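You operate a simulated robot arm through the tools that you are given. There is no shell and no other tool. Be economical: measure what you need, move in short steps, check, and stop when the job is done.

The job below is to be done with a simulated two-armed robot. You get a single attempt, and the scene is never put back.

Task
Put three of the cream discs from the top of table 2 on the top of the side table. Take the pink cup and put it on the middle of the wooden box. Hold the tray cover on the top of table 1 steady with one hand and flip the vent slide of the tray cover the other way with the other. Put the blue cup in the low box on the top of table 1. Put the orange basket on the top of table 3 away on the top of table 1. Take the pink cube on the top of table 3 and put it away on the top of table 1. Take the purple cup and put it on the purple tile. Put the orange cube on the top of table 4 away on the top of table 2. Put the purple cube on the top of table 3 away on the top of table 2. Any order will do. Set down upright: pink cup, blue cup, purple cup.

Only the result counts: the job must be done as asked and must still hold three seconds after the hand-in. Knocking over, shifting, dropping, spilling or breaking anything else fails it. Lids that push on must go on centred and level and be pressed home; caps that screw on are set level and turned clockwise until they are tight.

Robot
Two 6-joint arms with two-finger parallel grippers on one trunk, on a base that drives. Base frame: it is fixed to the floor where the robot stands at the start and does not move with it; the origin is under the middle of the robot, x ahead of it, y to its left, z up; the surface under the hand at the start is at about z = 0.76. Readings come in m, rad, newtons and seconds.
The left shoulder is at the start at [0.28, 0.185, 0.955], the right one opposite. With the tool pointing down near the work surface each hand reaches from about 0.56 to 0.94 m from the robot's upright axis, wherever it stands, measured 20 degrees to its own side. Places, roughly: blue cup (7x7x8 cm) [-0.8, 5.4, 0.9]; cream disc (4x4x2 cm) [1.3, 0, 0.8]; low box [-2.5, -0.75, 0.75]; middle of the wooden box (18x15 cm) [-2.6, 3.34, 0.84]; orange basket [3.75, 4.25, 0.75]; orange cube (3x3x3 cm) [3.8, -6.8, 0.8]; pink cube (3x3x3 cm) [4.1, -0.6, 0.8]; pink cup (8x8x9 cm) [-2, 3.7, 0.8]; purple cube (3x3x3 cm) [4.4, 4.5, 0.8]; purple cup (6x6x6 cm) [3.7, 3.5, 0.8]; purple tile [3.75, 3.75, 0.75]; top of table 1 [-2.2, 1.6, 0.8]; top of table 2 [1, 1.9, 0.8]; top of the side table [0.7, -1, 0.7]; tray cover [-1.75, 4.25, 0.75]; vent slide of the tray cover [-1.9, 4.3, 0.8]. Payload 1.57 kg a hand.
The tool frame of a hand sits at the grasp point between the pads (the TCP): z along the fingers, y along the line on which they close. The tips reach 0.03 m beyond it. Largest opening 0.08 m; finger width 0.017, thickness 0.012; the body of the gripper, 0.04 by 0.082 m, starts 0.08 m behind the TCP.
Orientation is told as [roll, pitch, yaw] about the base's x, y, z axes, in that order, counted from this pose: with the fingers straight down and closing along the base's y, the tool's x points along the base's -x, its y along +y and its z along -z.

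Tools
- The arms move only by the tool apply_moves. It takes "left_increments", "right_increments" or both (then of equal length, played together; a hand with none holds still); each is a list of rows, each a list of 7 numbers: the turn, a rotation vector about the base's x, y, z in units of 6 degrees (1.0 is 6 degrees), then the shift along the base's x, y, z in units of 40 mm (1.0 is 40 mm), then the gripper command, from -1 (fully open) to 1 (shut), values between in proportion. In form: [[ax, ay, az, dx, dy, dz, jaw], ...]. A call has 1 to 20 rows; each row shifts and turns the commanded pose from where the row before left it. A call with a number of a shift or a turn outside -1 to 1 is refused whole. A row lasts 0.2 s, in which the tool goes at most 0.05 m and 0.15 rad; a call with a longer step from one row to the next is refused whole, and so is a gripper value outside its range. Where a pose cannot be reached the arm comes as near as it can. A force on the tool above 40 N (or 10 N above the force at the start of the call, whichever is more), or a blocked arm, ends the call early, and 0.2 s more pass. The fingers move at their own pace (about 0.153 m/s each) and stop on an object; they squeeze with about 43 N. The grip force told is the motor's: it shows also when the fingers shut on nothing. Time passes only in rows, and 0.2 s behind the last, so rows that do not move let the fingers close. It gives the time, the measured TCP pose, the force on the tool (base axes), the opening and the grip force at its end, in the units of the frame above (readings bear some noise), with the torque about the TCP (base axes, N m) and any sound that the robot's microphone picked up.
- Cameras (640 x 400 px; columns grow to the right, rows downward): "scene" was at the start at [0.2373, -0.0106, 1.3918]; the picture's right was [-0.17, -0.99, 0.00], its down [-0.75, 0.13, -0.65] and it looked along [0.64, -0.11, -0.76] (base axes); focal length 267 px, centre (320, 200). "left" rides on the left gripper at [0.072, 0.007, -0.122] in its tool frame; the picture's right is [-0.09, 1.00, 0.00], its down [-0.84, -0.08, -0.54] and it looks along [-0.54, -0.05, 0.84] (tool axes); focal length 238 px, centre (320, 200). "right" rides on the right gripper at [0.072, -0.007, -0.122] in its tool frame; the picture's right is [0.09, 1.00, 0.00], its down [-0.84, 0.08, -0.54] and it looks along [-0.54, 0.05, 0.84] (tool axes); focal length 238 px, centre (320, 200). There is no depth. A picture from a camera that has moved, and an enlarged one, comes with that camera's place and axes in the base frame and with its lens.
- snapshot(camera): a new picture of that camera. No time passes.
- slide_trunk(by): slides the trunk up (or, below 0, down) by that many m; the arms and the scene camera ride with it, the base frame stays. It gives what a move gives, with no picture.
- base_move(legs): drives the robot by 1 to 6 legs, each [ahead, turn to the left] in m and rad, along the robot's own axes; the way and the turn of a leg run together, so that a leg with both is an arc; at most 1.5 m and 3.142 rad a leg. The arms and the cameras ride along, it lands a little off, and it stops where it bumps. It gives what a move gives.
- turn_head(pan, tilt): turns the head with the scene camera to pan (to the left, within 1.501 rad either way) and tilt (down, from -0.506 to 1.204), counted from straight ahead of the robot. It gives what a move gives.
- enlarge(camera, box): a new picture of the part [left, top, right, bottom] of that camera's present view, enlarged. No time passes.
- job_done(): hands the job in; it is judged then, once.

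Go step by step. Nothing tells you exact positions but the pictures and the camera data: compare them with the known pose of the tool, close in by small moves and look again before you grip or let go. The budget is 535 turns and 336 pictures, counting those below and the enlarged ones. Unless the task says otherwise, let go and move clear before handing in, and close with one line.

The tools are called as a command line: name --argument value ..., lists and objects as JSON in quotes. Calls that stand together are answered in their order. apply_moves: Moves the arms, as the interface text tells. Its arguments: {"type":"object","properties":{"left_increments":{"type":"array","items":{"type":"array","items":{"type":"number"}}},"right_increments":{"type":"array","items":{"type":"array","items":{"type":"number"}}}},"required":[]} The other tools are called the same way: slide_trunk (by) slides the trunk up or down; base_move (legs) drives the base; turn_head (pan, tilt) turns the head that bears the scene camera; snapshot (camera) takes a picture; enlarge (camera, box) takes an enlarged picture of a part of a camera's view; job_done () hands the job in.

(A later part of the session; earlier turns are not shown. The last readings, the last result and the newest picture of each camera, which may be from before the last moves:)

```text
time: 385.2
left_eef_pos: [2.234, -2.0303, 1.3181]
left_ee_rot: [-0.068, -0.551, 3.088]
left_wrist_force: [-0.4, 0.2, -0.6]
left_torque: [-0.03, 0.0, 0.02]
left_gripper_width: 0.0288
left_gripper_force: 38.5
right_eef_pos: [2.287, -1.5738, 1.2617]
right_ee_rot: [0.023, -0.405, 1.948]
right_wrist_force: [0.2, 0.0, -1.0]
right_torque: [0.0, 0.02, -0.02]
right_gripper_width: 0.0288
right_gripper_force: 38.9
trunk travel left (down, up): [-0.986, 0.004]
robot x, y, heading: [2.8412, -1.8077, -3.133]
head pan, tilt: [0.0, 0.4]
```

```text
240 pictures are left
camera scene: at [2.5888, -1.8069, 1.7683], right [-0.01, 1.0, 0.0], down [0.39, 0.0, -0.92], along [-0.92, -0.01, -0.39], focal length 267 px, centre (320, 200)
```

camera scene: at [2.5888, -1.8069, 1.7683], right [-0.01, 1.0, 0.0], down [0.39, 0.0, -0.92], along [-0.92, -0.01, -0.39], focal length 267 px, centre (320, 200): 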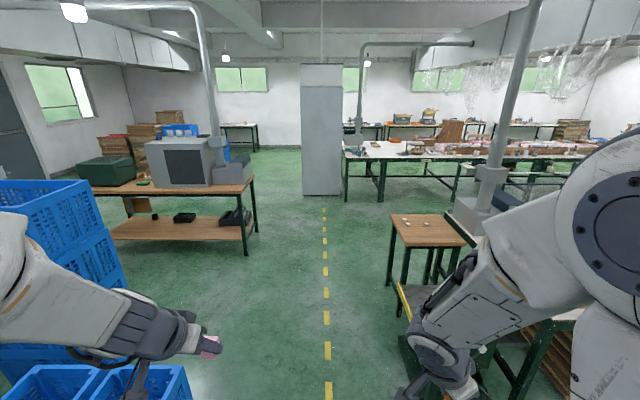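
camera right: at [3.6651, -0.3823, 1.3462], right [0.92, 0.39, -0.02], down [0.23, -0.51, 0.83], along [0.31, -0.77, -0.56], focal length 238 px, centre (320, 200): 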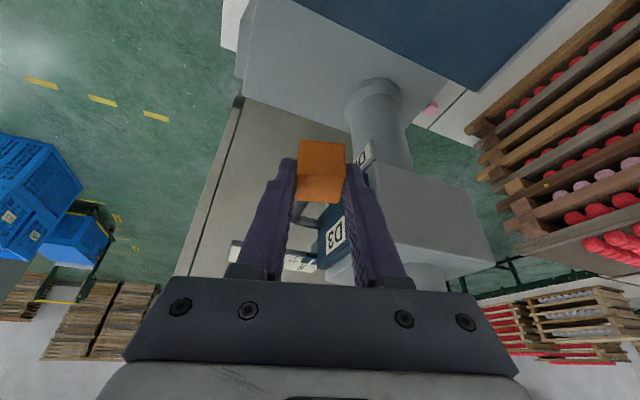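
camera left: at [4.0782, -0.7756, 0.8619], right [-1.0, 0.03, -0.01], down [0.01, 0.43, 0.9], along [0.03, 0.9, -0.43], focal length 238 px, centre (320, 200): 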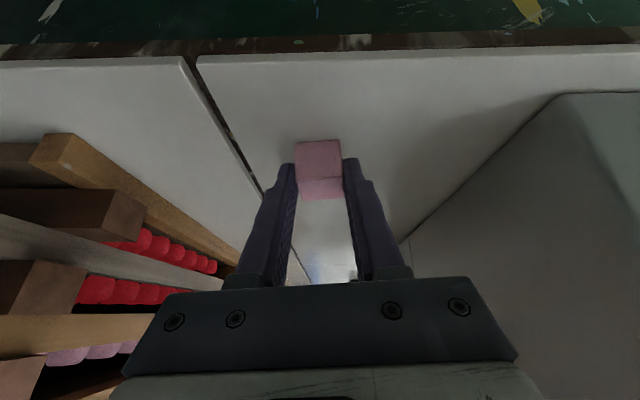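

base_move --legs '[[1.5, 0], [1.5, 0], [0.35, 0], [0, -1.58], [1.4, 0], [1.3, 0]]'

turn_head --pan -0.9 --tilt 0.6

snapshot --camera "scene"

turn_head --pan 0.9 --tilt 0.5

snapshot --camera "scene"

```text
time: 418.2
left_eef_pos: [-0.7819, 1.4995, 1.3169]
left_ee_rot: [-0.066, -0.553, 1.552]
left_wrist_force: [1.0, -0.8, -0.9]
left_torque: [0.0, 0.03, 0.02]
left_gripper_width: 0.0288
left_gripper_force: 38.3
right_eef_pos: [-0.3221, 1.4604, 1.2618]
right_ee_rot: [0.023, -0.406, 0.408]
right_wrist_force: [-0.3, -0.3, -0.4]
right_torque: [0.01, 0.05, -0.01]
right_gripper_width: 0.029
right_gripper_force: 38.9
trunk travel left (down, up): [-0.986, 0.004]
robot x, y, heading: [-0.5422, 0.8999, 1.612]
head pan, tilt: [0.0, 0.4]
```

```text
time: 419.4
left_eef_pos: [-0.7802, 1.4994, 1.3182]
left_ee_rot: [-0.066, -0.552, 1.552]
left_wrist_force: [-0.5, -0.1, 0.2]
left_torque: [0.0, -0.01, 0.03]
left_gripper_width: 0.0289
left_gripper_force: 39.0
right_eef_pos: [-0.3211, 1.4597, 1.2618]
right_ee_rot: [0.022, -0.408, 0.41]
right_wrist_force: [1.1, 0.0, -0.4]
right_torque: [0.01, 0.0, -0.02]
right_gripper_width: 0.0294
right_gripper_force: 38.6
trunk travel left (down, up): [-0.986, 0.004]
robot x, y, heading: [-0.5375, 0.8997, 1.606]
head pan, tilt: [-0.901, 0.6]
```

```text
239 pictures are left
camera scene: at [-0.4756, 1.1195, 1.7502], right [0.65, -0.76, 0.0], down [-0.43, -0.37, -0.83], along [0.63, 0.54, -0.56], focal length 267 px, centre (320, 200)
```

scene: 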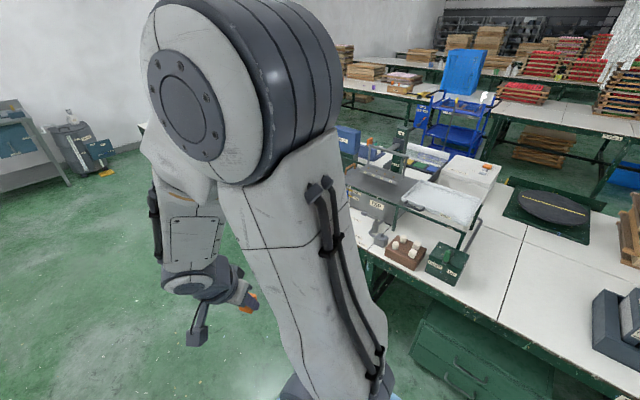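

```text
time: 421.2
left_eef_pos: [-0.7817, 1.4995, 1.3178]
left_ee_rot: [-0.067, -0.551, 1.55]
left_wrist_force: [0.0, 0.0, -0.6]
left_torque: [-0.01, -0.05, 0.03]
left_gripper_width: 0.0288
left_gripper_force: 38.7
right_eef_pos: [-0.3218, 1.4595, 1.2614]
right_ee_rot: [0.023, -0.407, 0.409]
right_wrist_force: [-0.1, -1.0, -0.3]
right_torque: [0.0, 0.02, 0.03]
right_gripper_width: 0.0291
right_gripper_force: 38.8
trunk travel left (down, up): [-0.986, 0.004]
robot x, y, heading: [-0.5382, 0.9, 1.609]
head pan, tilt: [0.901, 0.499]
```

```text
238 pictures are left
camera scene: at [-0.6161, 1.1157, 1.7592], right [0.59, 0.81, 0.0], down [0.39, -0.28, -0.88], along [-0.71, 0.52, -0.48], focal length 267 px, centre (320, 200)
```

scene: 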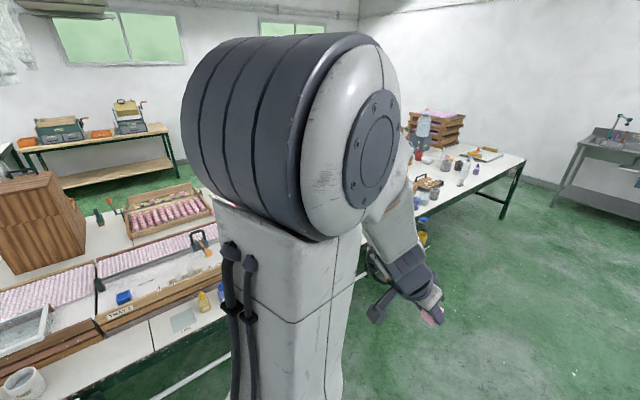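

Table 2 has a free spot around (0.62,0.98), between the filter rack and the green box. I turn to face it, come closer, and lower the orange cube there.

base_move --legs '[[0, -1.61], [0.33, 0]]'

turn_head --pan 0.0 --tilt 0.85

snapshot --camera "scene"

```text
time: 427.2
left_eef_pos: [0.4025, 1.136, 1.3164]
left_ee_rot: [-0.067, -0.551, -0.041]
left_wrist_force: [0.1, 0.0, -0.7]
left_torque: [0.01, 0.0, -0.01]
left_gripper_width: 0.029
left_gripper_force: 39.6
right_eef_pos: [0.3535, 0.6786, 1.261]
right_ee_rot: [0.022, -0.406, -1.184]
right_wrist_force: [-0.1, 0.2, -0.8]
right_torque: [0.0, 0.02, 0.0]
right_gripper_width: 0.0291
right_gripper_force: 38.8
trunk travel left (down, up): [-0.986, 0.004]
robot x, y, heading: [-0.2009, 0.9034, 0.019]
head pan, tilt: [0.901, 0.499]
```

```text
time: 428.4
left_eef_pos: [0.4012, 1.1356, 1.3162]
left_ee_rot: [-0.068, -0.551, -0.043]
left_wrist_force: [0.1, -1.5, -1.0]
left_torque: [-0.03, 0.01, -0.01]
left_gripper_width: 0.0289
left_gripper_force: 38.3
right_eef_pos: [0.3522, 0.6774, 1.2606]
right_ee_rot: [0.022, -0.407, -1.182]
right_wrist_force: [-0.1, -0.8, -1.3]
right_torque: [0.01, 0.02, 0.02]
right_gripper_width: 0.0291
right_gripper_force: 39.3
trunk travel left (down, up): [-0.986, 0.004]
robot x, y, heading: [-0.2039, 0.9061, 0.016]
head pan, tilt: [0.0, 0.85]
```

```text
237 pictures are left
camera scene: at [0.0368, 0.9116, 1.7293], right [0.02, -1.0, 0.0], down [-0.75, -0.01, -0.66], along [0.66, 0.01, -0.75], focal length 267 px, centre (320, 200)
```

scene: 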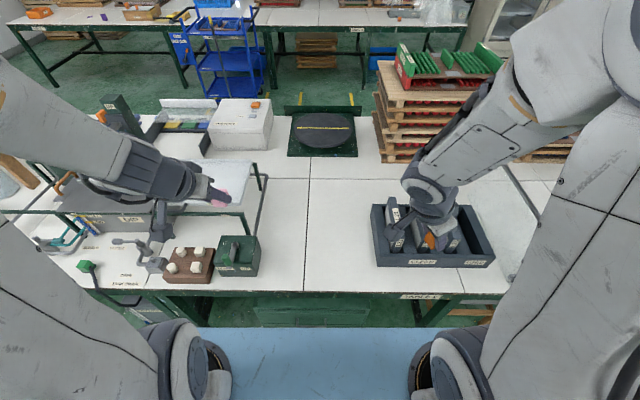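

I go 0.15 m closer, lower the trunk a bit, and move the right hand over the free spot (keeping the left hand high).

base_move --legs '[[0.14, 0]]'

slide_trunk --by -0.15

apply_moves --right_increments '[[0, 0, 0, 0.4, 0.8, 0, 1], [0, 0, 0, 0.4, 0.8, 0, 1], [0, 0, 0, 0.4, 0.8, 0, 1], [0, 0, 0, 0.4, 0.8, 0, 1], [0, 0, 0, 0.4, 0.8, 0, 1], [0, 0, 0, 0.4, 0.8, 0, 1], [0, 0, 0, 0.4, 0.8, 0, 1], [0, 0, 0, 0.4, 0.6, 0, 1], [0, 0, 0, 0, 0, -1, 1], [0, 0, 0, 0, 0, -1, 1], [0, 0, 0, 0, 0, -1, 1], [0, 0, 0, 0, 0, -1, 1], [0, 0, 0, 0, 0, -1, 1]]'

snapshot --camera "right"

snapshot --camera "scene"

```text
time: 429.8
left_eef_pos: [0.5416, 1.1387, 1.3167]
left_ee_rot: [-0.066, -0.552, -0.04]
left_wrist_force: [0.6, -0.5, 0.0]
left_torque: [0.01, -0.02, 0.03]
left_gripper_width: 0.0289
left_gripper_force: 38.4
right_eef_pos: [0.4932, 0.6804, 1.2629]
right_ee_rot: [0.023, -0.407, -1.182]
right_wrist_force: [-0.2, 0.1, -0.9]
right_torque: [0.01, 0.01, -0.02]
right_gripper_width: 0.0291
right_gripper_force: 38.7
trunk travel left (down, up): [-0.986, 0.004]
robot x, y, heading: [-0.06, 0.9028, 0.015]
head pan, tilt: [0.0, 0.85]
```

```text
time: 431.5
left_eef_pos: [0.5414, 1.1381, 1.1673]
left_ee_rot: [-0.066, -0.552, -0.04]
left_wrist_force: [0.7, 0.2, 0.0]
left_torque: [0.0, -0.03, -0.01]
left_gripper_width: 0.0289
left_gripper_force: 39.2
right_eef_pos: [0.4927, 0.6803, 1.1122]
right_ee_rot: [0.024, -0.406, -1.182]
right_wrist_force: [-0.6, 0.0, -1.2]
right_torque: [0.0, 0.02, 0.02]
right_gripper_width: 0.0292
right_gripper_force: 38.6
trunk travel left (down, up): [-0.836, 0.154]
robot x, y, heading: [-0.0613, 0.9074, 0.017]
head pan, tilt: [0.0, 0.85]
```

```text
time: 434.3
left_eef_pos: [0.5409, 1.1388, 1.1675]
left_ee_rot: [-0.066, -0.551, -0.039]
left_wrist_force: [0.9, -0.3, 0.0]
left_torque: [0.01, -0.02, 0.02]
left_gripper_width: 0.0289
left_gripper_force: 38.0
right_eef_pos: [0.6226, 0.9305, 0.9121]
right_ee_rot: [0.023, -0.408, -1.18]
right_wrist_force: [0.2, -0.7, -0.1]
right_torque: [0.0, 0.0, 0.0]
right_gripper_width: 0.0289
right_gripper_force: 39.1
trunk travel left (down, up): [-0.836, 0.154]
robot x, y, heading: [-0.0607, 0.9085, 0.014]
head pan, tilt: [0.0, 0.85]
```

```text
236 pictures are left
camera right: at [0.5711, 1.0315, 0.997], right [0.89, 0.46, -0.01], down [0.27, -0.49, 0.83], along [0.38, -0.74, -0.56], focal length 238 px, centre (320, 200)
```

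right: 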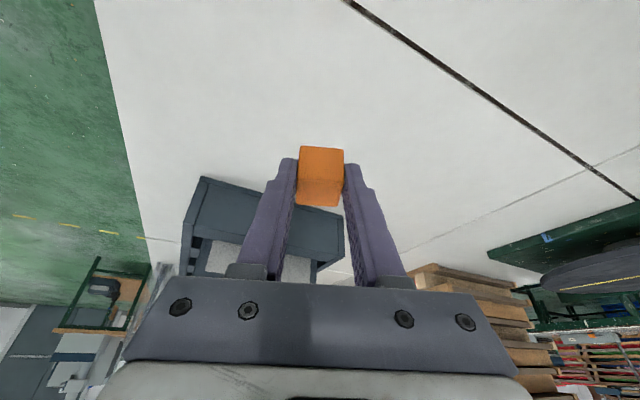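

```text
235 pictures are left
camera scene: at [0.1766, 0.9142, 1.5793], right [0.02, -1.0, 0.0], down [-0.75, -0.01, -0.66], along [0.66, 0.01, -0.75], focal length 267 px, centre (320, 200)
```

scene: 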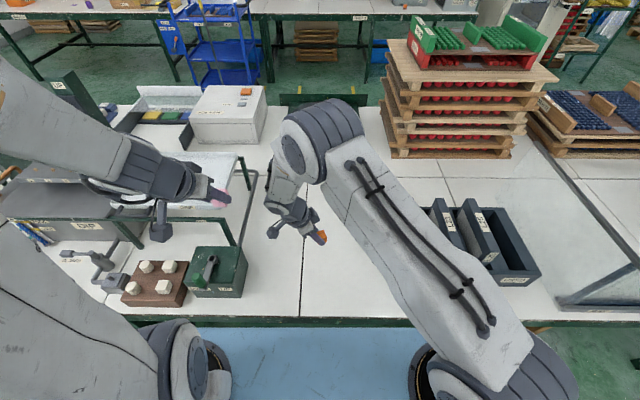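

apply_moves --right_increments '[[0, 0, 0, 0, 0, -1, 1], [0, 0, 0, 0, 0, -1, 1], [0, 0, 0, 0, 0, -0.7, 1], [0, 0, 0, 0, 0, -0.1, 1], [0, 0, 0, 0, 0, 0, 1]]'

snapshot --camera "right"

```text
time: 435.5
left_eef_pos: [0.5412, 1.1392, 1.1671]
left_ee_rot: [-0.066, -0.551, -0.039]
left_wrist_force: [0.3, -0.5, 0.2]
left_torque: [-0.01, -0.01, 0.02]
left_gripper_width: 0.0291
left_gripper_force: 38.5
right_eef_pos: [0.6215, 0.9298, 0.7983]
right_ee_rot: [0.022, -0.406, -1.182]
right_wrist_force: [1.1, -0.2, 0.9]
right_torque: [0.03, -0.01, 0.03]
right_gripper_width: 0.029
right_gripper_force: 39.3
trunk travel left (down, up): [-0.836, 0.154]
robot x, y, heading: [-0.0631, 0.9082, 0.022]
head pan, tilt: [0.0, 0.85]
```

```text
234 pictures are left
camera right: at [0.5703, 1.0317, 0.8837], right [0.89, 0.46, -0.02], down [0.27, -0.49, 0.83], along [0.38, -0.74, -0.56], focal length 238 px, centre (320, 200)
```

right: 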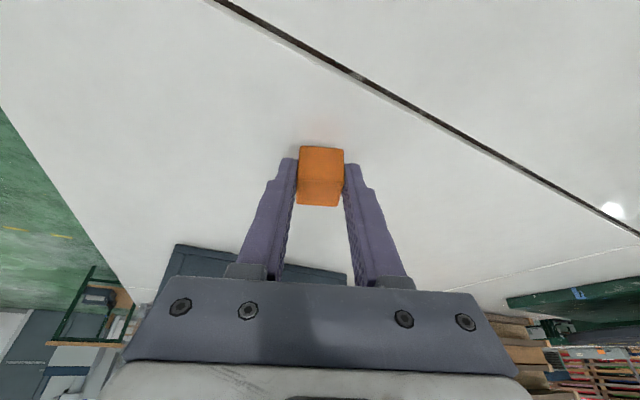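

apply_moves --right_increments '[[0, 0, 0, 0, 0, -0.05, 1], [0, 0, 0, 0, 0, 0, 1], [0, 0, 0, 0, 0, 0, 0.3], [0, 0, 0, 0, 0, 0, -0.3], [0, 0, 0, 0, 0, 0, -0.5], [0, 0, 0, 0, 0.4, 0.9, -0.5], [0, 0, 0, 0, 0.4, 0.9, -0.5], [0, 0, 0, -0.2, 0, 0.9, -0.5], [0, 0, 0, -0.2, 0, 0.9, -0.5], [0, 0, 0, -0.2, 0, 0.9, -0.5], [0, 0, 0, -0.2, 0, 0.9, -0.5], [0, 0, 0, -0.2, 0, 0.9, -0.5], [0, 0, 0, -0.2, -0.5, 0.8, -0.5], [0, 0, 0, -0.2, -0.5, 0.8, -0.5]]'

snapshot --camera "scene"

```text
time: 438.5
left_eef_pos: [0.5418, 1.1381, 1.1664]
left_ee_rot: [-0.067, -0.552, -0.04]
left_wrist_force: [-0.2, 0.4, -0.8]
left_torque: [-0.02, 0.01, -0.03]
left_gripper_width: 0.0289
left_gripper_force: 38.6
right_eef_pos: [0.5641, 0.9204, 1.1142]
right_ee_rot: [0.021, -0.408, -1.182]
right_wrist_force: [0.4, 0.0, 0.2]
right_torque: [0.02, 0.03, 0.01]
right_gripper_width: 0.0599
right_gripper_force: 0.1
trunk travel left (down, up): [-0.836, 0.154]
robot x, y, heading: [-0.058, 0.9066, 0.017]
head pan, tilt: [0.0, 0.85]
```

```text
233 pictures are left
camera scene: at [0.1767, 0.9142, 1.5792], right [0.02, -1.0, 0.0], down [-0.75, -0.01, -0.66], along [0.66, 0.01, -0.75], focal length 267 px, centre (320, 200)
```

scene: 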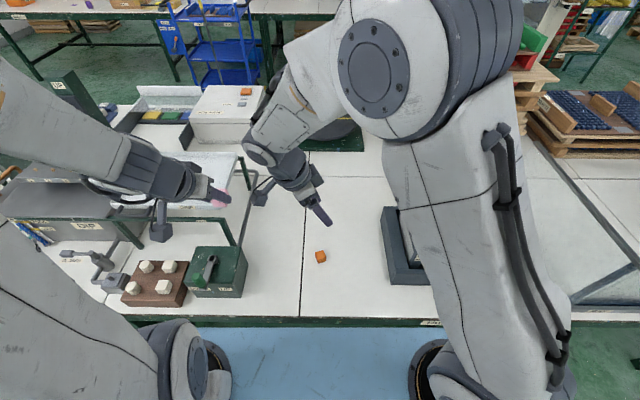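

The orange cube is on table 2. I straighten the right hand, back off, and turn around to table 1 with the pink cube.

apply_moves --right_increments '[[0.93, 0.37, 0, -0.1, -0.6, 0, -0.5], [0.93, 0.37, 0, -0.1, -0.6, 0, -0.5], [0.93, 0.37, 0, -0.1, -0.6, 0, -0.5], [0.93, 0.37, 0, -0.1, -0.6, 0, -0.5], [0, 0, 1, 0, -0.5, 0, -0.5], [0, 0, 1, 0, -0.5, 0, -0.5], [0, 0, 1, 0, -0.5, 0, -0.5], [0, 0, 1, 0, -0.5, 0, -0.5], [0, 0, 1, 0, -0.5, 0, -0.5], [0, 0, 1, 0, -0.5, 0, -0.5], [0, 0, 1, 0, -0.5, 0, -0.5], [0, 0, 1, 0, -0.5, 0, -0.5], [0, 0, 1, 0, 0, 0, -0.5], [0, 0, 1, 0, 0, 0, -0.5], [0, 0, 1, 0, 0, 0, -0.5], [0, 0, 0.4, 0, 0, 0, -0.5]]'

base_move --legs '[[-0.5, 0], [0, 3.12]]'

turn_head --pan 0.0 --tilt 0.6

snapshot --camera "scene"

```text
time: 441.9
left_eef_pos: [0.5403, 1.1385, 1.1668]
left_ee_rot: [-0.067, -0.551, -0.041]
left_wrist_force: [-0.2, 0.1, -0.4]
left_torque: [-0.01, 0.02, -0.02]
left_gripper_width: 0.0289
left_gripper_force: 38.9
right_eef_pos: [0.5493, 0.6657, 1.1147]
right_ee_rot: [0.028, 0.013, 0.013]
right_wrist_force: [0.5, 0.9, -0.2]
right_torque: [0.0, 0.04, -0.04]
right_gripper_width: 0.06
right_gripper_force: 0.1
trunk travel left (down, up): [-0.836, 0.154]
robot x, y, heading: [-0.0599, 0.9095, 0.02]
head pan, tilt: [0.0, 0.85]
```

```text
time: 452.3
left_eef_pos: [-1.1741, 0.6541, 1.1666]
left_ee_rot: [-0.066, -0.551, 3.12]
left_wrist_force: [0.9, -0.2, -0.5]
left_torque: [0.01, 0.0, 0.01]
left_gripper_width: 0.0285
left_gripper_force: 38.5
right_eef_pos: [-1.1909, 1.1267, 1.1138]
right_ee_rot: [0.027, 0.014, -3.112]
right_wrist_force: [0.1, 0.3, -0.7]
right_torque: [-0.02, 0.01, -0.02]
right_gripper_width: 0.0601
right_gripper_force: 0.1
trunk travel left (down, up): [-0.836, 0.154]
robot x, y, heading: [-0.575, 0.8977, -3.105]
head pan, tilt: [0.0, 0.85]
```

```text
time: 453.0
left_eef_pos: [-1.174, 0.6547, 1.1673]
left_ee_rot: [-0.066, -0.551, 3.122]
left_wrist_force: [0.1, 0.2, -1.4]
left_torque: [0.0, -0.02, 0.0]
left_gripper_width: 0.0289
left_gripper_force: 39.0
right_eef_pos: [-1.1904, 1.1265, 1.1138]
right_ee_rot: [0.027, 0.011, -3.111]
right_wrist_force: [-0.5, -0.2, -0.8]
right_torque: [-0.01, 0.0, 0.01]
right_gripper_width: 0.06
right_gripper_force: 0.0
trunk travel left (down, up): [-0.836, 0.154]
robot x, y, heading: [-0.5756, 0.9025, -3.102]
head pan, tilt: [0.0, 0.6]
```

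```text
232 pictures are left
camera scene: at [-0.8216, 0.8898, 1.6001], right [-0.04, 1.0, 0.0], down [0.57, 0.02, -0.82], along [-0.82, -0.03, -0.57], focal length 267 px, centre (320, 200)
```

scene: 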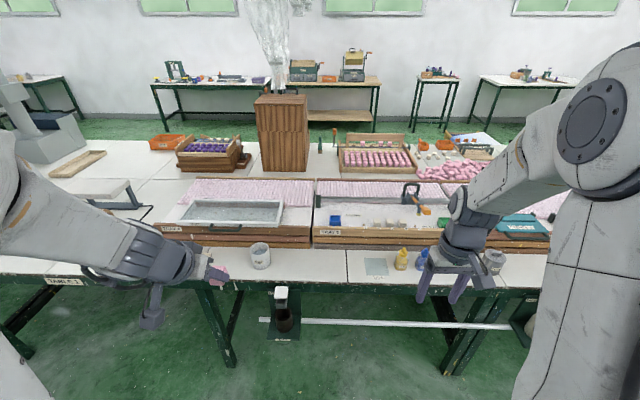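

Table 1 has a free strip along its front edge near (-1.57,0.87). I move closer and set the pink cube there.

base_move --legs '[[0.2, 0]]'

apply_moves --left_increments '[[0, 0, 0, -0.7, 0.8, 0, 1], [0, 0, 0, -0.7, 0.8, 0, 1], [0, 0, 0, -0.7, 0.8, 0, 1], [0, 0, 0, -0.7, 0.8, 0, 1], [0, 0, 0, -0.7, 0.8, 0, 1], [0, 0, 0, -0.7, 0.8, 0, 1], [0, 0, 0, 0, 0.4, -0.9, 1], [0, 0, 0, 0, 0, -1, 1], [0, 0, 0, 0, 0, -1, 1], [0, 0, 0, 0, 0, -1, 1], [0, 0, 0, 0, 0, -1, 1], [0, 0, 0, 0, 0, -1, 1]]'

turn_head --pan 0.0 --tilt 0.85

snapshot --camera "scene"

snapshot --camera "left"

```text
time: 454.6
left_eef_pos: [-1.3751, 0.6458, 1.1675]
left_ee_rot: [-0.065, -0.551, 3.122]
left_wrist_force: [0.2, 0.2, -0.1]
left_torque: [0.02, -0.01, 0.0]
left_gripper_width: 0.029
left_gripper_force: 39.0
right_eef_pos: [-1.3942, 1.1185, 1.1139]
right_ee_rot: [0.029, 0.013, -3.109]
right_wrist_force: [0.3, 0.8, -0.2]
right_torque: [-0.01, 0.04, -0.02]
right_gripper_width: 0.06
right_gripper_force: 0.1
trunk travel left (down, up): [-0.836, 0.154]
robot x, y, heading: [-0.7775, 0.8904, -3.105]
head pan, tilt: [0.0, 0.6]
```

```text
time: 457.2
left_eef_pos: [-1.5454, 0.8528, 0.9315]
left_ee_rot: [-0.055, -0.55, 3.119]
left_wrist_force: [0.4, 0.5, -0.8]
left_torque: [-0.01, -0.03, -0.01]
left_gripper_width: 0.029
left_gripper_force: 38.6
right_eef_pos: [-1.396, 1.1184, 1.1132]
right_ee_rot: [0.028, 0.013, -3.108]
right_wrist_force: [-0.2, -0.5, -0.8]
right_torque: [-0.04, 0.02, 0.01]
right_gripper_width: 0.0603
right_gripper_force: 0.0
trunk travel left (down, up): [-0.836, 0.154]
robot x, y, heading: [-0.7752, 0.8905, -3.101]
head pan, tilt: [0.0, 0.6]
```

```text
time: 458.0
left_eef_pos: [-1.545, 0.8515, 0.9328]
left_ee_rot: [-0.054, -0.547, 3.12]
left_wrist_force: [0.8, -0.2, -0.5]
left_torque: [-0.02, -0.03, 0.02]
left_gripper_width: 0.0291
left_gripper_force: 38.6
right_eef_pos: [-1.394, 1.1188, 1.1141]
right_ee_rot: [0.028, 0.015, -3.108]
right_wrist_force: [0.2, 0.7, 0.7]
right_torque: [-0.03, -0.01, -0.01]
right_gripper_width: 0.06
right_gripper_force: 0.2
trunk travel left (down, up): [-0.836, 0.154]
robot x, y, heading: [-0.7734, 0.8904, -3.107]
head pan, tilt: [0.0, 0.85]
```

```text
231 pictures are left
camera scene: at [-1.0144, 0.882, 1.5793], right [-0.04, 1.0, 0.0], down [0.75, 0.03, -0.66], along [-0.66, -0.03, -0.75], focal length 267 px, centre (320, 200)
```

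scene: 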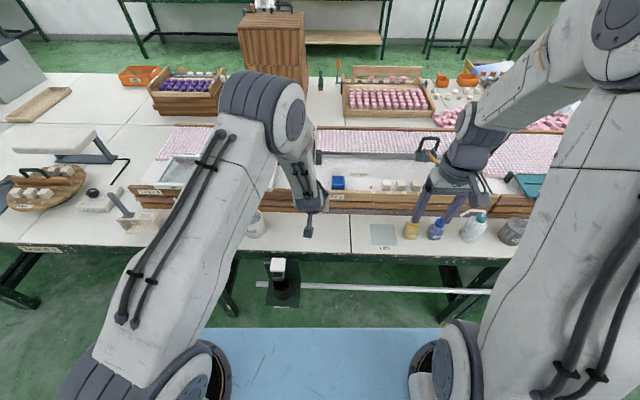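

```text
230 pictures are left
camera left: at [-1.4214, 0.8347, 0.9981], right [-0.13, -0.99, 0.0], down [-0.43, 0.06, 0.9], along [-0.89, 0.12, -0.43], focal length 238 px, centre (320, 200)
```

left: 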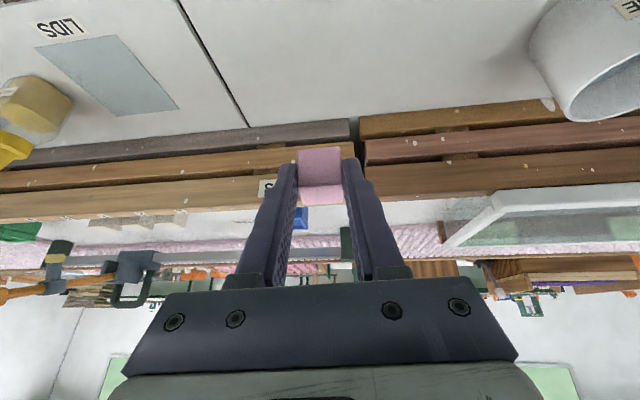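

apply_moves --left_increments '[[0, 0, 0, 0, 0, -1, 1], [0, 0, 0, 0, 0, -1, 1], [0, 0, 0, 0, 0, -1, 1], [0, 0, 0, 0, 0, -0.3, 1], [0, 0, 0, 0, 0, 0, 1]]'

snapshot --camera "left"

```text
time: 459.2
left_eef_pos: [-1.5705, 0.8755, 0.8089]
left_ee_rot: [-0.054, -0.549, 3.119]
left_wrist_force: [0.2, 0.2, 0.2]
left_torque: [0.02, 0.0, -0.02]
left_gripper_width: 0.0287
left_gripper_force: 38.4
left hand out of reach, approached as far as the arm can: row 1, 2, 3
right_eef_pos: [-1.3937, 1.119, 1.113]
right_ee_rot: [0.028, 0.014, -3.109]
right_wrist_force: [-0.6, 0.5, 0.6]
right_torque: [-0.01, 0.0, 0.02]
right_gripper_width: 0.0599
right_gripper_force: 0.0
trunk travel left (down, up): [-0.836, 0.154]
robot x, y, heading: [-0.777, 0.887, -3.102]
head pan, tilt: [0.0, 0.85]
```

```text
229 pictures are left
camera left: at [-1.4464, 0.8586, 0.8744], right [-0.13, -0.99, 0.0], down [-0.43, 0.06, 0.9], along [-0.89, 0.12, -0.43], focal length 238 px, centre (320, 200)
```

left: 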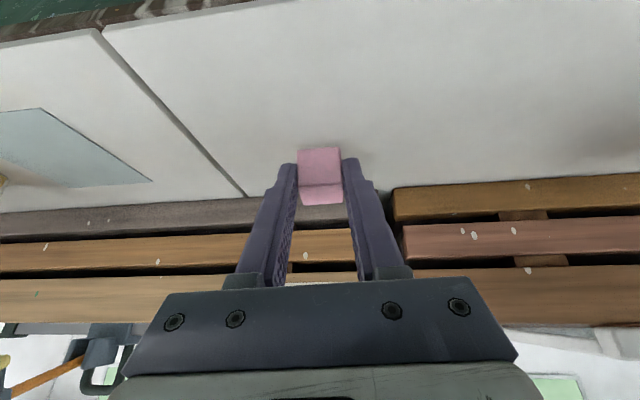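

slide_trunk --by -0.011

apply_moves --left_increments '[[0, 0, 0, 0, 0, 0, 1]]'

```text
time: 459.8
left_eef_pos: [-1.5706, 0.875, 0.7991]
left_ee_rot: [-0.056, -0.548, 3.119]
left_wrist_force: [-0.1, 0.0, 0.0]
left_torque: [0.0, -0.03, -0.02]
left_gripper_width: 0.0288
left_gripper_force: 38.9
right_eef_pos: [-1.3946, 1.1182, 1.1029]
right_ee_rot: [0.028, 0.013, -3.109]
right_wrist_force: [0.1, 0.9, -0.2]
right_torque: [-0.01, 0.02, 0.02]
right_gripper_width: 0.0599
right_gripper_force: 0.0
trunk travel left (down, up): [-0.825, 0.165]
robot x, y, heading: [-0.7735, 0.8903, -3.107]
head pan, tilt: [0.0, 0.85]
```

```text
time: 460.2
left_eef_pos: [-1.5702, 0.8746, 0.7989]
left_ee_rot: [-0.054, -0.548, 3.118]
left_wrist_force: [0.8, -1.2, -0.6]
left_torque: [-0.05, 0.0, 0.01]
left_gripper_width: 0.0288
left_gripper_force: 38.8
right_eef_pos: [-1.3953, 1.1187, 1.1025]
right_ee_rot: [0.027, 0.014, -3.108]
right_wrist_force: [-0.1, -0.2, -0.2]
right_torque: [0.03, -0.01, -0.02]
right_gripper_width: 0.0598
right_gripper_force: 0.0
trunk travel left (down, up): [-0.825, 0.165]
robot x, y, heading: [-0.7757, 0.8881, -3.103]
head pan, tilt: [0.0, 0.85]
```

slide_trunk --by -0.002

apply_moves --left_increments '[[0, 0, 0, 0, 0, 0, 0.3], [0, 0, 0, 0, 0, 0, -0.3], [0, 0, 0, 0, 0, 0, -0.5]]'

slide_trunk --by 0.15

snapshot --camera "left"

```text
time: 460.7
left_eef_pos: [-1.5715, 0.8744, 0.7961]
left_ee_rot: [-0.057, -0.548, 3.117]
left_wrist_force: [0.6, -0.2, 2.1]
left_torque: [-0.03, 0.07, -0.01]
left_gripper_width: 0.0288
left_gripper_force: 38.9
right_eef_pos: [-1.3944, 1.119, 1.1014]
right_ee_rot: [0.03, 0.015, -3.109]
right_wrist_force: [0.0, -0.2, 0.1]
right_torque: [-0.02, 0.0, -0.06]
right_gripper_width: 0.0599
right_gripper_force: 0.0
trunk travel left (down, up): [-0.823, 0.167]
robot x, y, heading: [-0.7737, 0.8916, -3.106]
head pan, tilt: [0.0, 0.85]
```

```text
time: 461.5
left_eef_pos: [-1.5706, 0.8759, 0.7947]
left_ee_rot: [-0.055, -0.548, 3.119]
left_wrist_force: [-0.1, 0.0, 0.2]
left_torque: [0.02, 0.0, 0.04]
left_gripper_width: 0.0601
left_gripper_force: 0.1
right_eef_pos: [-1.394, 1.1186, 1.1016]
right_ee_rot: [0.029, 0.014, -3.107]
right_wrist_force: [-0.1, 0.0, 0.0]
right_torque: [0.01, 0.02, 0.0]
right_gripper_width: 0.06
right_gripper_force: 0.1
trunk travel left (down, up): [-0.823, 0.167]
robot x, y, heading: [-0.7747, 0.8902, -3.106]
head pan, tilt: [0.0, 0.85]
```

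```text
time: 463.3
left_eef_pos: [-1.5697, 0.8753, 0.9463]
left_ee_rot: [-0.055, -0.549, 3.118]
left_wrist_force: [0.0, -0.2, 0.1]
left_torque: [0.04, 0.01, 0.0]
left_gripper_width: 0.0601
left_gripper_force: 0.0
right_eef_pos: [-1.3952, 1.1178, 1.2496]
right_ee_rot: [0.028, 0.015, -3.108]
right_wrist_force: [-0.3, 0.2, -0.3]
right_torque: [0.0, -0.02, 0.01]
right_gripper_width: 0.0598
right_gripper_force: 0.0
trunk travel left (down, up): [-0.973, 0.017]
robot x, y, heading: [-0.779, 0.8867, -3.103]
head pan, tilt: [0.0, 0.85]
```

```text
228 pictures are left
camera left: at [-1.4464, 0.8585, 1.0115], right [-0.13, -0.99, 0.0], down [-0.43, 0.06, 0.9], along [-0.89, 0.12, -0.43], focal length 238 px, centre (320, 200)
```

left: 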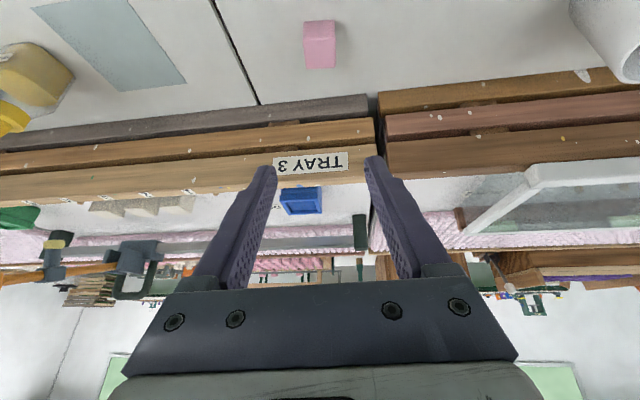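

The pink cube stands on table 1. I straighten the left hand, back off and drive north toward the pink cup.

apply_moves --left_increments '[[0, -1, 0, 0, 0, 0.8, -0.5], [0, -1, 0, 0.3, -0.5, 0.8, -0.5], [0, -1, 0, 0.4, -0.8, 0.4, -0.5], [0, -1, 0, 0, -0.8, 0.4, -0.5], [0, -1, 0, 0, -0.8, 0.4, -0.5], [0, -0.25, 0, 0, -0.8, 0.4, -0.5], [0, 0, 0, 0, 0, 0.4, -0.5]]'

base_move --legs '[[-0.25, 0], [0, -1.6], [1.3, 0], [1.0, 0]]'

turn_head --pan 1.1 --tilt 0.5

snapshot --camera "scene"

turn_head --pan 0.2 --tilt 0.5

snapshot --camera "scene"

```text
time: 464.9
left_eef_pos: [-1.5541, 0.7393, 1.0747]
left_ee_rot: [-0.037, -0.052, 3.123]
left_wrist_force: [0.2, 0.5, 0.9]
left_torque: [0.01, -0.04, -0.02]
left_gripper_width: 0.0603
left_gripper_force: 0.2
left hand out of reach, approached as far as the arm can: row 2, 3
right_eef_pos: [-1.3949, 1.1182, 1.2507]
right_ee_rot: [0.028, 0.014, -3.11]
right_wrist_force: [-0.3, -0.5, -0.2]
right_torque: [0.01, -0.03, -0.01]
right_gripper_width: 0.0598
right_gripper_force: 0.1
trunk travel left (down, up): [-0.973, 0.017]
robot x, y, heading: [-0.7793, 0.8895, -3.104]
head pan, tilt: [0.0, 0.85]
```

```text
time: 481.6
left_eef_pos: [-0.6911, 3.9999, 1.0735]
left_ee_rot: [-0.034, -0.053, 1.533]
left_wrist_force: [-0.5, -0.2, 0.4]
left_torque: [0.0, -0.05, 0.01]
left_gripper_width: 0.0599
left_gripper_force: 0.1
right_eef_pos: [-0.3137, 3.8329, 1.2498]
right_ee_rot: [0.028, 0.014, 1.584]
right_wrist_force: [-0.3, -0.3, -0.6]
right_torque: [-0.01, 0.01, -0.04]
right_gripper_width: 0.06
right_gripper_force: 0.2
trunk travel left (down, up): [-0.973, 0.017]
robot x, y, heading: [-0.5535, 3.2205, 1.589]
head pan, tilt: [0.0, 0.85]
```

```text
time: 482.9
left_eef_pos: [-0.691, 3.9999, 1.0741]
left_ee_rot: [-0.035, -0.051, 1.532]
left_wrist_force: [0.2, -0.1, -0.2]
left_torque: [-0.02, -0.02, -0.02]
left_gripper_width: 0.0599
left_gripper_force: 0.1
right_eef_pos: [-0.3135, 3.8337, 1.2511]
right_ee_rot: [0.028, 0.015, 1.583]
right_wrist_force: [0.2, 0.7, 0.1]
right_torque: [0.01, -0.03, 0.01]
right_gripper_width: 0.0598
right_gripper_force: 0.0
trunk travel left (down, up): [-0.973, 0.017]
robot x, y, heading: [-0.5554, 3.2206, 1.592]
head pan, tilt: [1.1, 0.499]
```

```text
227 pictures are left
camera scene: at [-0.6395, 3.4231, 1.7462], right [0.44, 0.9, 0.0], down [0.43, -0.21, -0.88], along [-0.79, 0.38, -0.48], focal length 267 px, centre (320, 200)
```

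scene: 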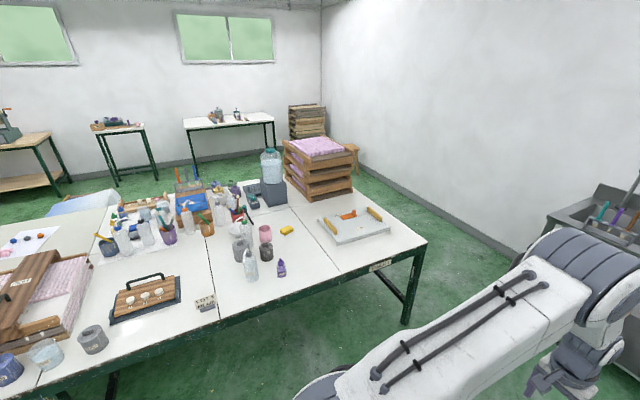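

```text
time: 484.1
left_eef_pos: [-0.6907, 3.9993, 1.0752]
left_ee_rot: [-0.034, -0.053, 1.533]
left_wrist_force: [0.1, 0.7, 0.2]
left_torque: [0.04, -0.03, 0.0]
left_gripper_width: 0.0599
left_gripper_force: 0.1
right_eef_pos: [-0.3148, 3.8325, 1.2512]
right_ee_rot: [0.029, 0.014, 1.583]
right_wrist_force: [-0.2, 0.2, 0.6]
right_torque: [-0.02, -0.03, -0.01]
right_gripper_width: 0.06
right_gripper_force: 0.0
trunk travel left (down, up): [-0.973, 0.017]
robot x, y, heading: [-0.5553, 3.2222, 1.593]
head pan, tilt: [0.201, 0.499]
```

```text
226 pictures are left
camera scene: at [-0.5775, 3.472, 1.7462], right [0.98, 0.22, 0.0], down [0.1, -0.47, -0.88], along [-0.19, 0.86, -0.48], focal length 267 px, centre (320, 200)
```

scene: 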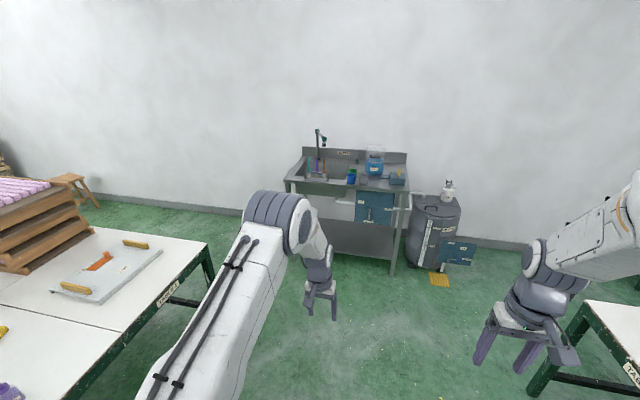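

I can see the pink cup among bottles, the tray cover with its orange slide, and the blue cup on the sink bench to the north. Next I take enlarged views of each.

enlarge --camera "scene" --box '[280, 120, 480, 280]'

turn_head --pan 1.1 --tilt 0.5

enlarge --camera "scene" --box '[90, 140, 300, 290]'

enlarge --camera "scene" --box '[230, 140, 430, 290]'

```text
2.50 times, centred on (380, 200) of scene
camera zoom: at [-0.5775, 3.472, 1.7462], right [0.98, 0.22, 0.0], down [0.1, -0.47, -0.88], along [-0.19, 0.86, -0.48], focal length 668 px, centre (170, 200)
```

zoom: 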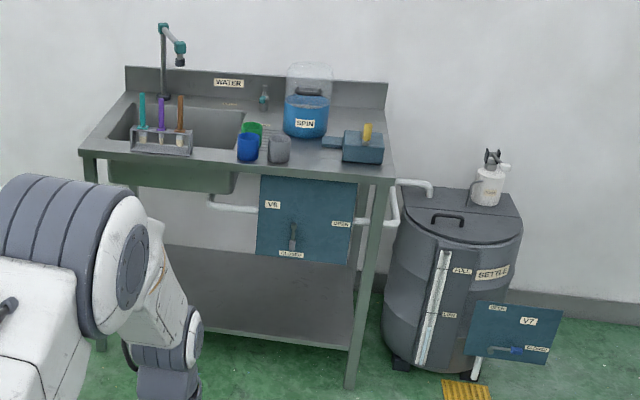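

```text
time: 485.3
left_eef_pos: [-0.6911, 4.0004, 1.0746]
left_ee_rot: [-0.035, -0.052, 1.533]
left_wrist_force: [-0.8, -0.3, 0.5]
left_torque: [0.04, 0.08, -0.01]
left_gripper_width: 0.06
left_gripper_force: 0.1
right_eef_pos: [-0.3144, 3.834, 1.2501]
right_ee_rot: [0.028, 0.014, 1.582]
right_wrist_force: [0.5, 0.2, -0.3]
right_torque: [-0.02, 0.02, -0.02]
right_gripper_width: 0.06
right_gripper_force: 0.0
trunk travel left (down, up): [-0.973, 0.017]
robot x, y, heading: [-0.5542, 3.2179, 1.591]
head pan, tilt: [1.1, 0.499]
```

```text
2.67 times, centred on (195, 215) of scene
camera zoom: at [-0.6395, 3.4231, 1.7463], right [0.44, 0.9, 0.0], down [0.43, -0.21, -0.88], along [-0.79, 0.38, -0.48], focal length 713 px, centre (653, 160)
```

zoom: 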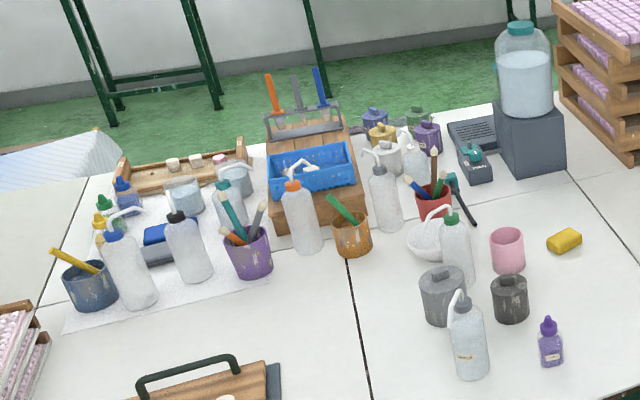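

```text
2.67 times, centred on (330, 215) of scene
camera zoom: at [-0.6395, 3.4231, 1.7463], right [0.44, 0.9, 0.0], down [0.43, -0.21, -0.88], along [-0.79, 0.38, -0.48], focal length 713 px, centre (293, 160)
```

zoom: 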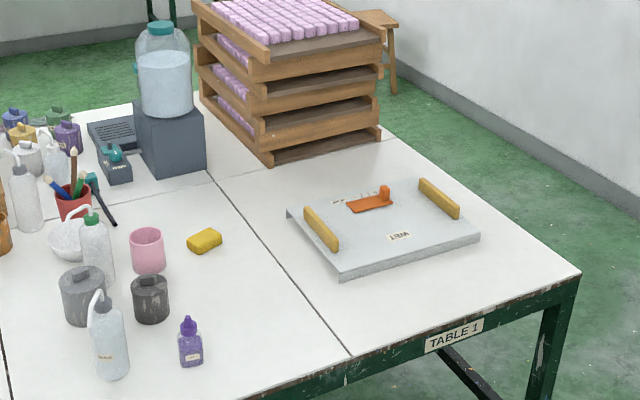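

Plan: first the tray cover (both hands free), then the two cups, which I deliver from the west side of table 1. I drive to face the tray cover.

base_move --legs '[[1.0, 0], [0, 1.55]]'

turn_head --pan 0.0 --tilt 0.7

snapshot --camera "scene"

```text
time: 494.3
left_eef_pos: [-1.3445, 4.0929, 1.0729]
left_ee_rot: [-0.035, -0.051, 3.086]
left_wrist_force: [-0.2, -0.1, -0.5]
left_torque: [0.02, -0.05, 0.03]
left_gripper_width: 0.0599
left_gripper_force: 0.1
right_eef_pos: [-1.1706, 4.4674, 1.2505]
right_ee_rot: [0.028, 0.013, 3.139]
right_wrist_force: [-0.1, -0.4, 0.2]
right_torque: [0.03, -0.02, -0.04]
right_gripper_width: 0.0601
right_gripper_force: 0.0
trunk travel left (down, up): [-0.973, 0.017]
robot x, y, heading: [-0.5609, 4.2138, -3.138]
head pan, tilt: [1.1, 0.499]
```

```text
time: 495.6
left_eef_pos: [-1.3438, 4.0932, 1.0734]
left_ee_rot: [-0.037, -0.05, 3.088]
left_wrist_force: [-0.5, -0.3, 0.2]
left_torque: [0.02, 0.02, 0.0]
left_gripper_width: 0.06
left_gripper_force: 0.1
right_eef_pos: [-1.1708, 4.4689, 1.2501]
right_ee_rot: [0.028, 0.012, 3.137]
right_wrist_force: [0.0, -1.2, 0.8]
right_torque: [0.03, -0.02, 0.04]
right_gripper_width: 0.0601
right_gripper_force: 0.1
trunk travel left (down, up): [-0.973, 0.017]
robot x, y, heading: [-0.5616, 4.2184, -3.133]
head pan, tilt: [0.0, 0.7]
```

```text
222 pictures are left
camera scene: at [-0.8071, 4.2171, 1.7285], right [0.0, 1.0, 0.0], down [0.64, 0.0, -0.77], along [-0.76, 0.0, -0.64], focal length 267 px, centre (320, 200)
```

scene: 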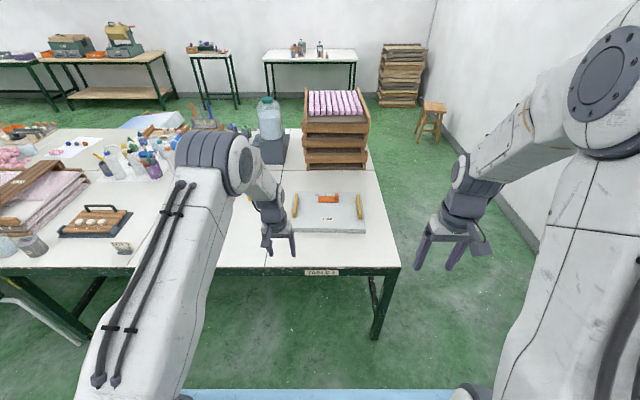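

apply_moves --left_increments '[[0, 0, 0, 0.8, 0, 0.6, -0.5], [0, 0, 0, 0.8, 0, 0.6, -0.5], [0, 0, 0, 0.8, 0, 0.6, -0.5], [0, 0, 0, 0.8, 0, 0.6, -0.5], [0, 0, 0, 0.8, 0, 0.6, -0.5]]'

base_move --legs '[[0.58, 0]]'

turn_head --pan 0.0 --tilt 0.9

snapshot --camera "scene"

enlarge --camera "scene" --box '[240, 120, 420, 260]'

```text
time: 496.8
left_eef_pos: [-1.1834, 4.0908, 1.1944]
left_ee_rot: [-0.034, -0.054, 3.089]
left_wrist_force: [-0.8, -0.4, -0.7]
left_torque: [-0.02, -0.05, -0.03]
left_gripper_width: 0.0601
left_gripper_force: 0.0
right_eef_pos: [-1.1724, 4.4669, 1.2502]
right_ee_rot: [0.027, 0.013, 3.137]
right_wrist_force: [0.5, 0.1, -0.5]
right_torque: [0.0, -0.02, -0.03]
right_gripper_width: 0.0601
right_gripper_force: 0.1
trunk travel left (down, up): [-0.973, 0.017]
robot x, y, heading: [-0.5627, 4.2151, -3.138]
head pan, tilt: [0.0, 0.7]
```

```text
time: 500.1
left_eef_pos: [-1.7664, 4.087, 1.1932]
left_ee_rot: [-0.035, -0.05, 3.092]
left_wrist_force: [-0.6, -0.6, 0.1]
left_torque: [-0.06, -0.01, -0.01]
left_gripper_width: 0.0598
left_gripper_force: 0.2
right_eef_pos: [-1.7542, 4.463, 1.2494]
right_ee_rot: [0.028, 0.012, 3.143]
right_wrist_force: [-0.2, 0.0, -0.7]
right_torque: [0.01, 0.03, -0.01]
right_gripper_width: 0.0601
right_gripper_force: 0.1
trunk travel left (down, up): [-0.973, 0.017]
robot x, y, heading: [-1.1468, 4.2146, -3.135]
head pan, tilt: [0.0, 0.7]
```

```text
time: 500.9
left_eef_pos: [-1.7669, 4.0868, 1.1937]
left_ee_rot: [-0.034, -0.053, 3.091]
left_wrist_force: [0.5, 0.1, 0.2]
left_torque: [0.0, 0.02, -0.03]
left_gripper_width: 0.06
left_gripper_force: 0.0
right_eef_pos: [-1.7541, 4.4624, 1.2506]
right_ee_rot: [0.029, 0.014, 3.141]
right_wrist_force: [-0.4, -0.9, -0.3]
right_torque: [0.0, -0.01, -0.02]
right_gripper_width: 0.0601
right_gripper_force: 0.1
trunk travel left (down, up): [-0.973, 0.017]
robot x, y, heading: [-1.1447, 4.2091, -3.141]
head pan, tilt: [0.0, 0.901]
```

```text
221 pictures are left
camera scene: at [-1.3792, 4.2138, 1.7124], right [-0.01, 1.0, 0.0], down [0.78, 0.0, -0.62], along [-0.62, 0.0, -0.78], focal length 267 px, centre (320, 200)
```

scene: 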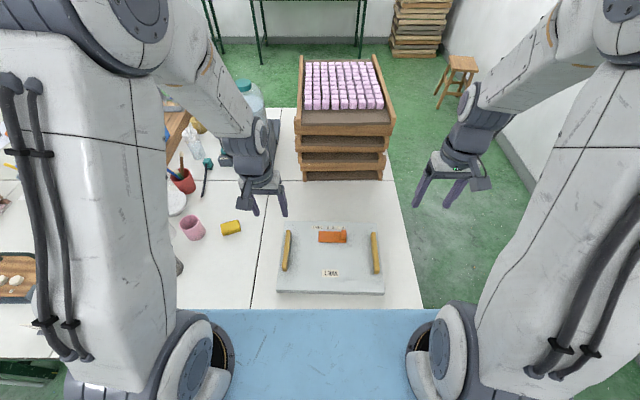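

```text
2.86 times, centred on (330, 190) of scene
camera zoom: at [-1.3792, 4.2138, 1.7124], right [-0.01, 1.0, 0.0], down [0.78, 0.0, -0.62], along [-0.62, 0.0, -0.78], focal length 764 px, centre (291, 229)
```

zoom: 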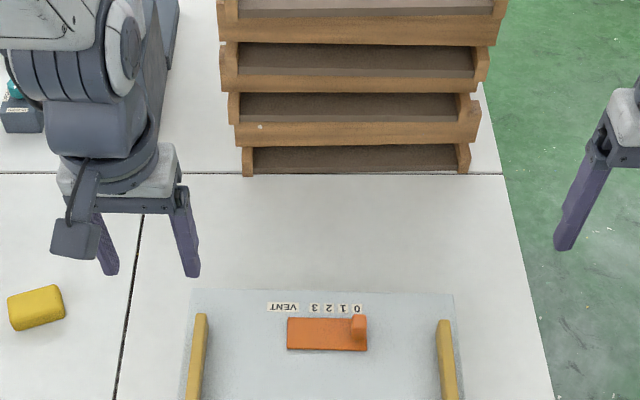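

The slide's knob stands at "0" on the right end of the scale, and the scale runs to "3" on the left. I lower the trunk and bring the left hand over the left grip bar and the right hand over the knob.

slide_trunk --by -0.17

apply_moves --left_increments '[[0, 0, 0, -0.6, 0, -0.5, -0.5], [0, 0, 0, -0.6, 0, -0.5, -0.5], [0, 0, 0, -0.6, 0, -0.5, -0.5], [0, 0, 0, -0.5, 0, -0.5, -0.5]]' --right_increments '[[0, 0, 0, -0.6, -0.7, -0.3, -0.5], [0, 0, 0, -0.7, -0.6, -0.3, -0.5], [0, 0, 0, -0.7, -0.6, -0.4, -0.5], [0, 0, 0, -0.7, -0.6, -0.4, -0.5]]'

snapshot --camera "left"

snapshot --camera "right"

snapshot --camera "scene"

```text
time: 502.8
left_eef_pos: [-1.7659, 4.0863, 1.0233]
left_ee_rot: [-0.035, -0.051, 3.09]
left_wrist_force: [0.2, 0.8, -0.8]
left_torque: [-0.06, 0.04, 0.0]
left_gripper_width: 0.0599
left_gripper_force: 0.1
right_eef_pos: [-1.7533, 4.4636, 1.0808]
right_ee_rot: [0.027, 0.013, 3.142]
right_wrist_force: [-0.5, -0.5, -0.8]
right_torque: [0.02, 0.02, 0.0]
right_gripper_width: 0.06
right_gripper_force: 0.1
trunk travel left (down, up): [-0.803, 0.187]
robot x, y, heading: [-1.1475, 4.2132, -3.138]
head pan, tilt: [0.0, 0.901]
```

```text
time: 503.8
left_eef_pos: [-1.8563, 4.0877, 0.9455]
left_ee_rot: [-0.035, -0.051, 3.09]
left_wrist_force: [-0.2, -0.6, 1.7]
left_torque: [-0.02, -0.03, 0.01]
left_gripper_width: 0.0599
left_gripper_force: 0.0
right_eef_pos: [-1.8633, 4.3619, 1.0249]
right_ee_rot: [0.029, 0.011, 3.139]
right_wrist_force: [1.1, 0.5, -0.7]
right_torque: [-0.01, 0.05, 0.02]
right_gripper_width: 0.06
right_gripper_force: 0.1
trunk travel left (down, up): [-0.803, 0.187]
robot x, y, heading: [-1.1443, 4.2136, -3.137]
head pan, tilt: [0.0, 0.901]
```

```text
219 pictures are left
camera left: at [-1.7798, 4.0725, 1.0617], right [-0.14, -0.99, -0.03], down [-0.8, 0.1, 0.59], along [-0.58, 0.11, -0.81], focal length 238 px, centre (320, 200)
```

left: 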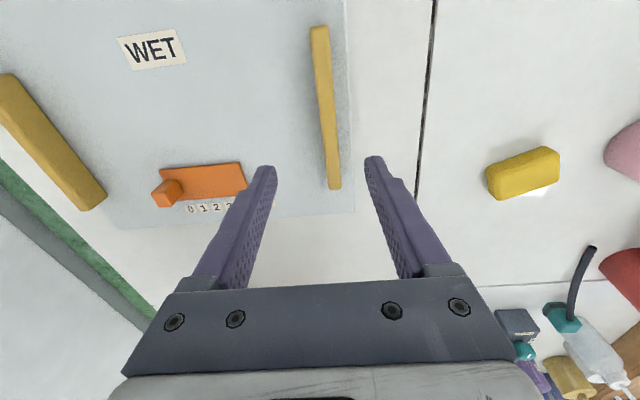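

```text
218 pictures are left
camera right: at [-1.7933, 4.3729, 1.1487], right [0.09, -1.0, 0.03], down [-0.84, -0.06, 0.53], along [-0.53, -0.07, -0.85], focal length 238 px, centre (320, 200)
```

right: 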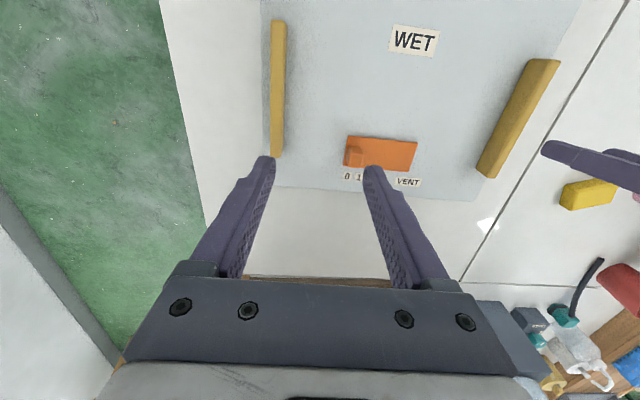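

```text
217 pictures are left
camera scene: at [-1.3788, 4.2139, 1.5424], right [-0.01, 1.0, 0.0], down [0.78, 0.0, -0.62], along [-0.62, 0.0, -0.78], focal length 267 px, centre (320, 200)
```

scene: 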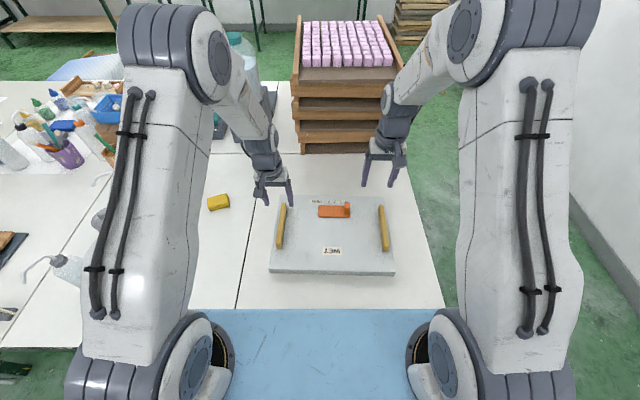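

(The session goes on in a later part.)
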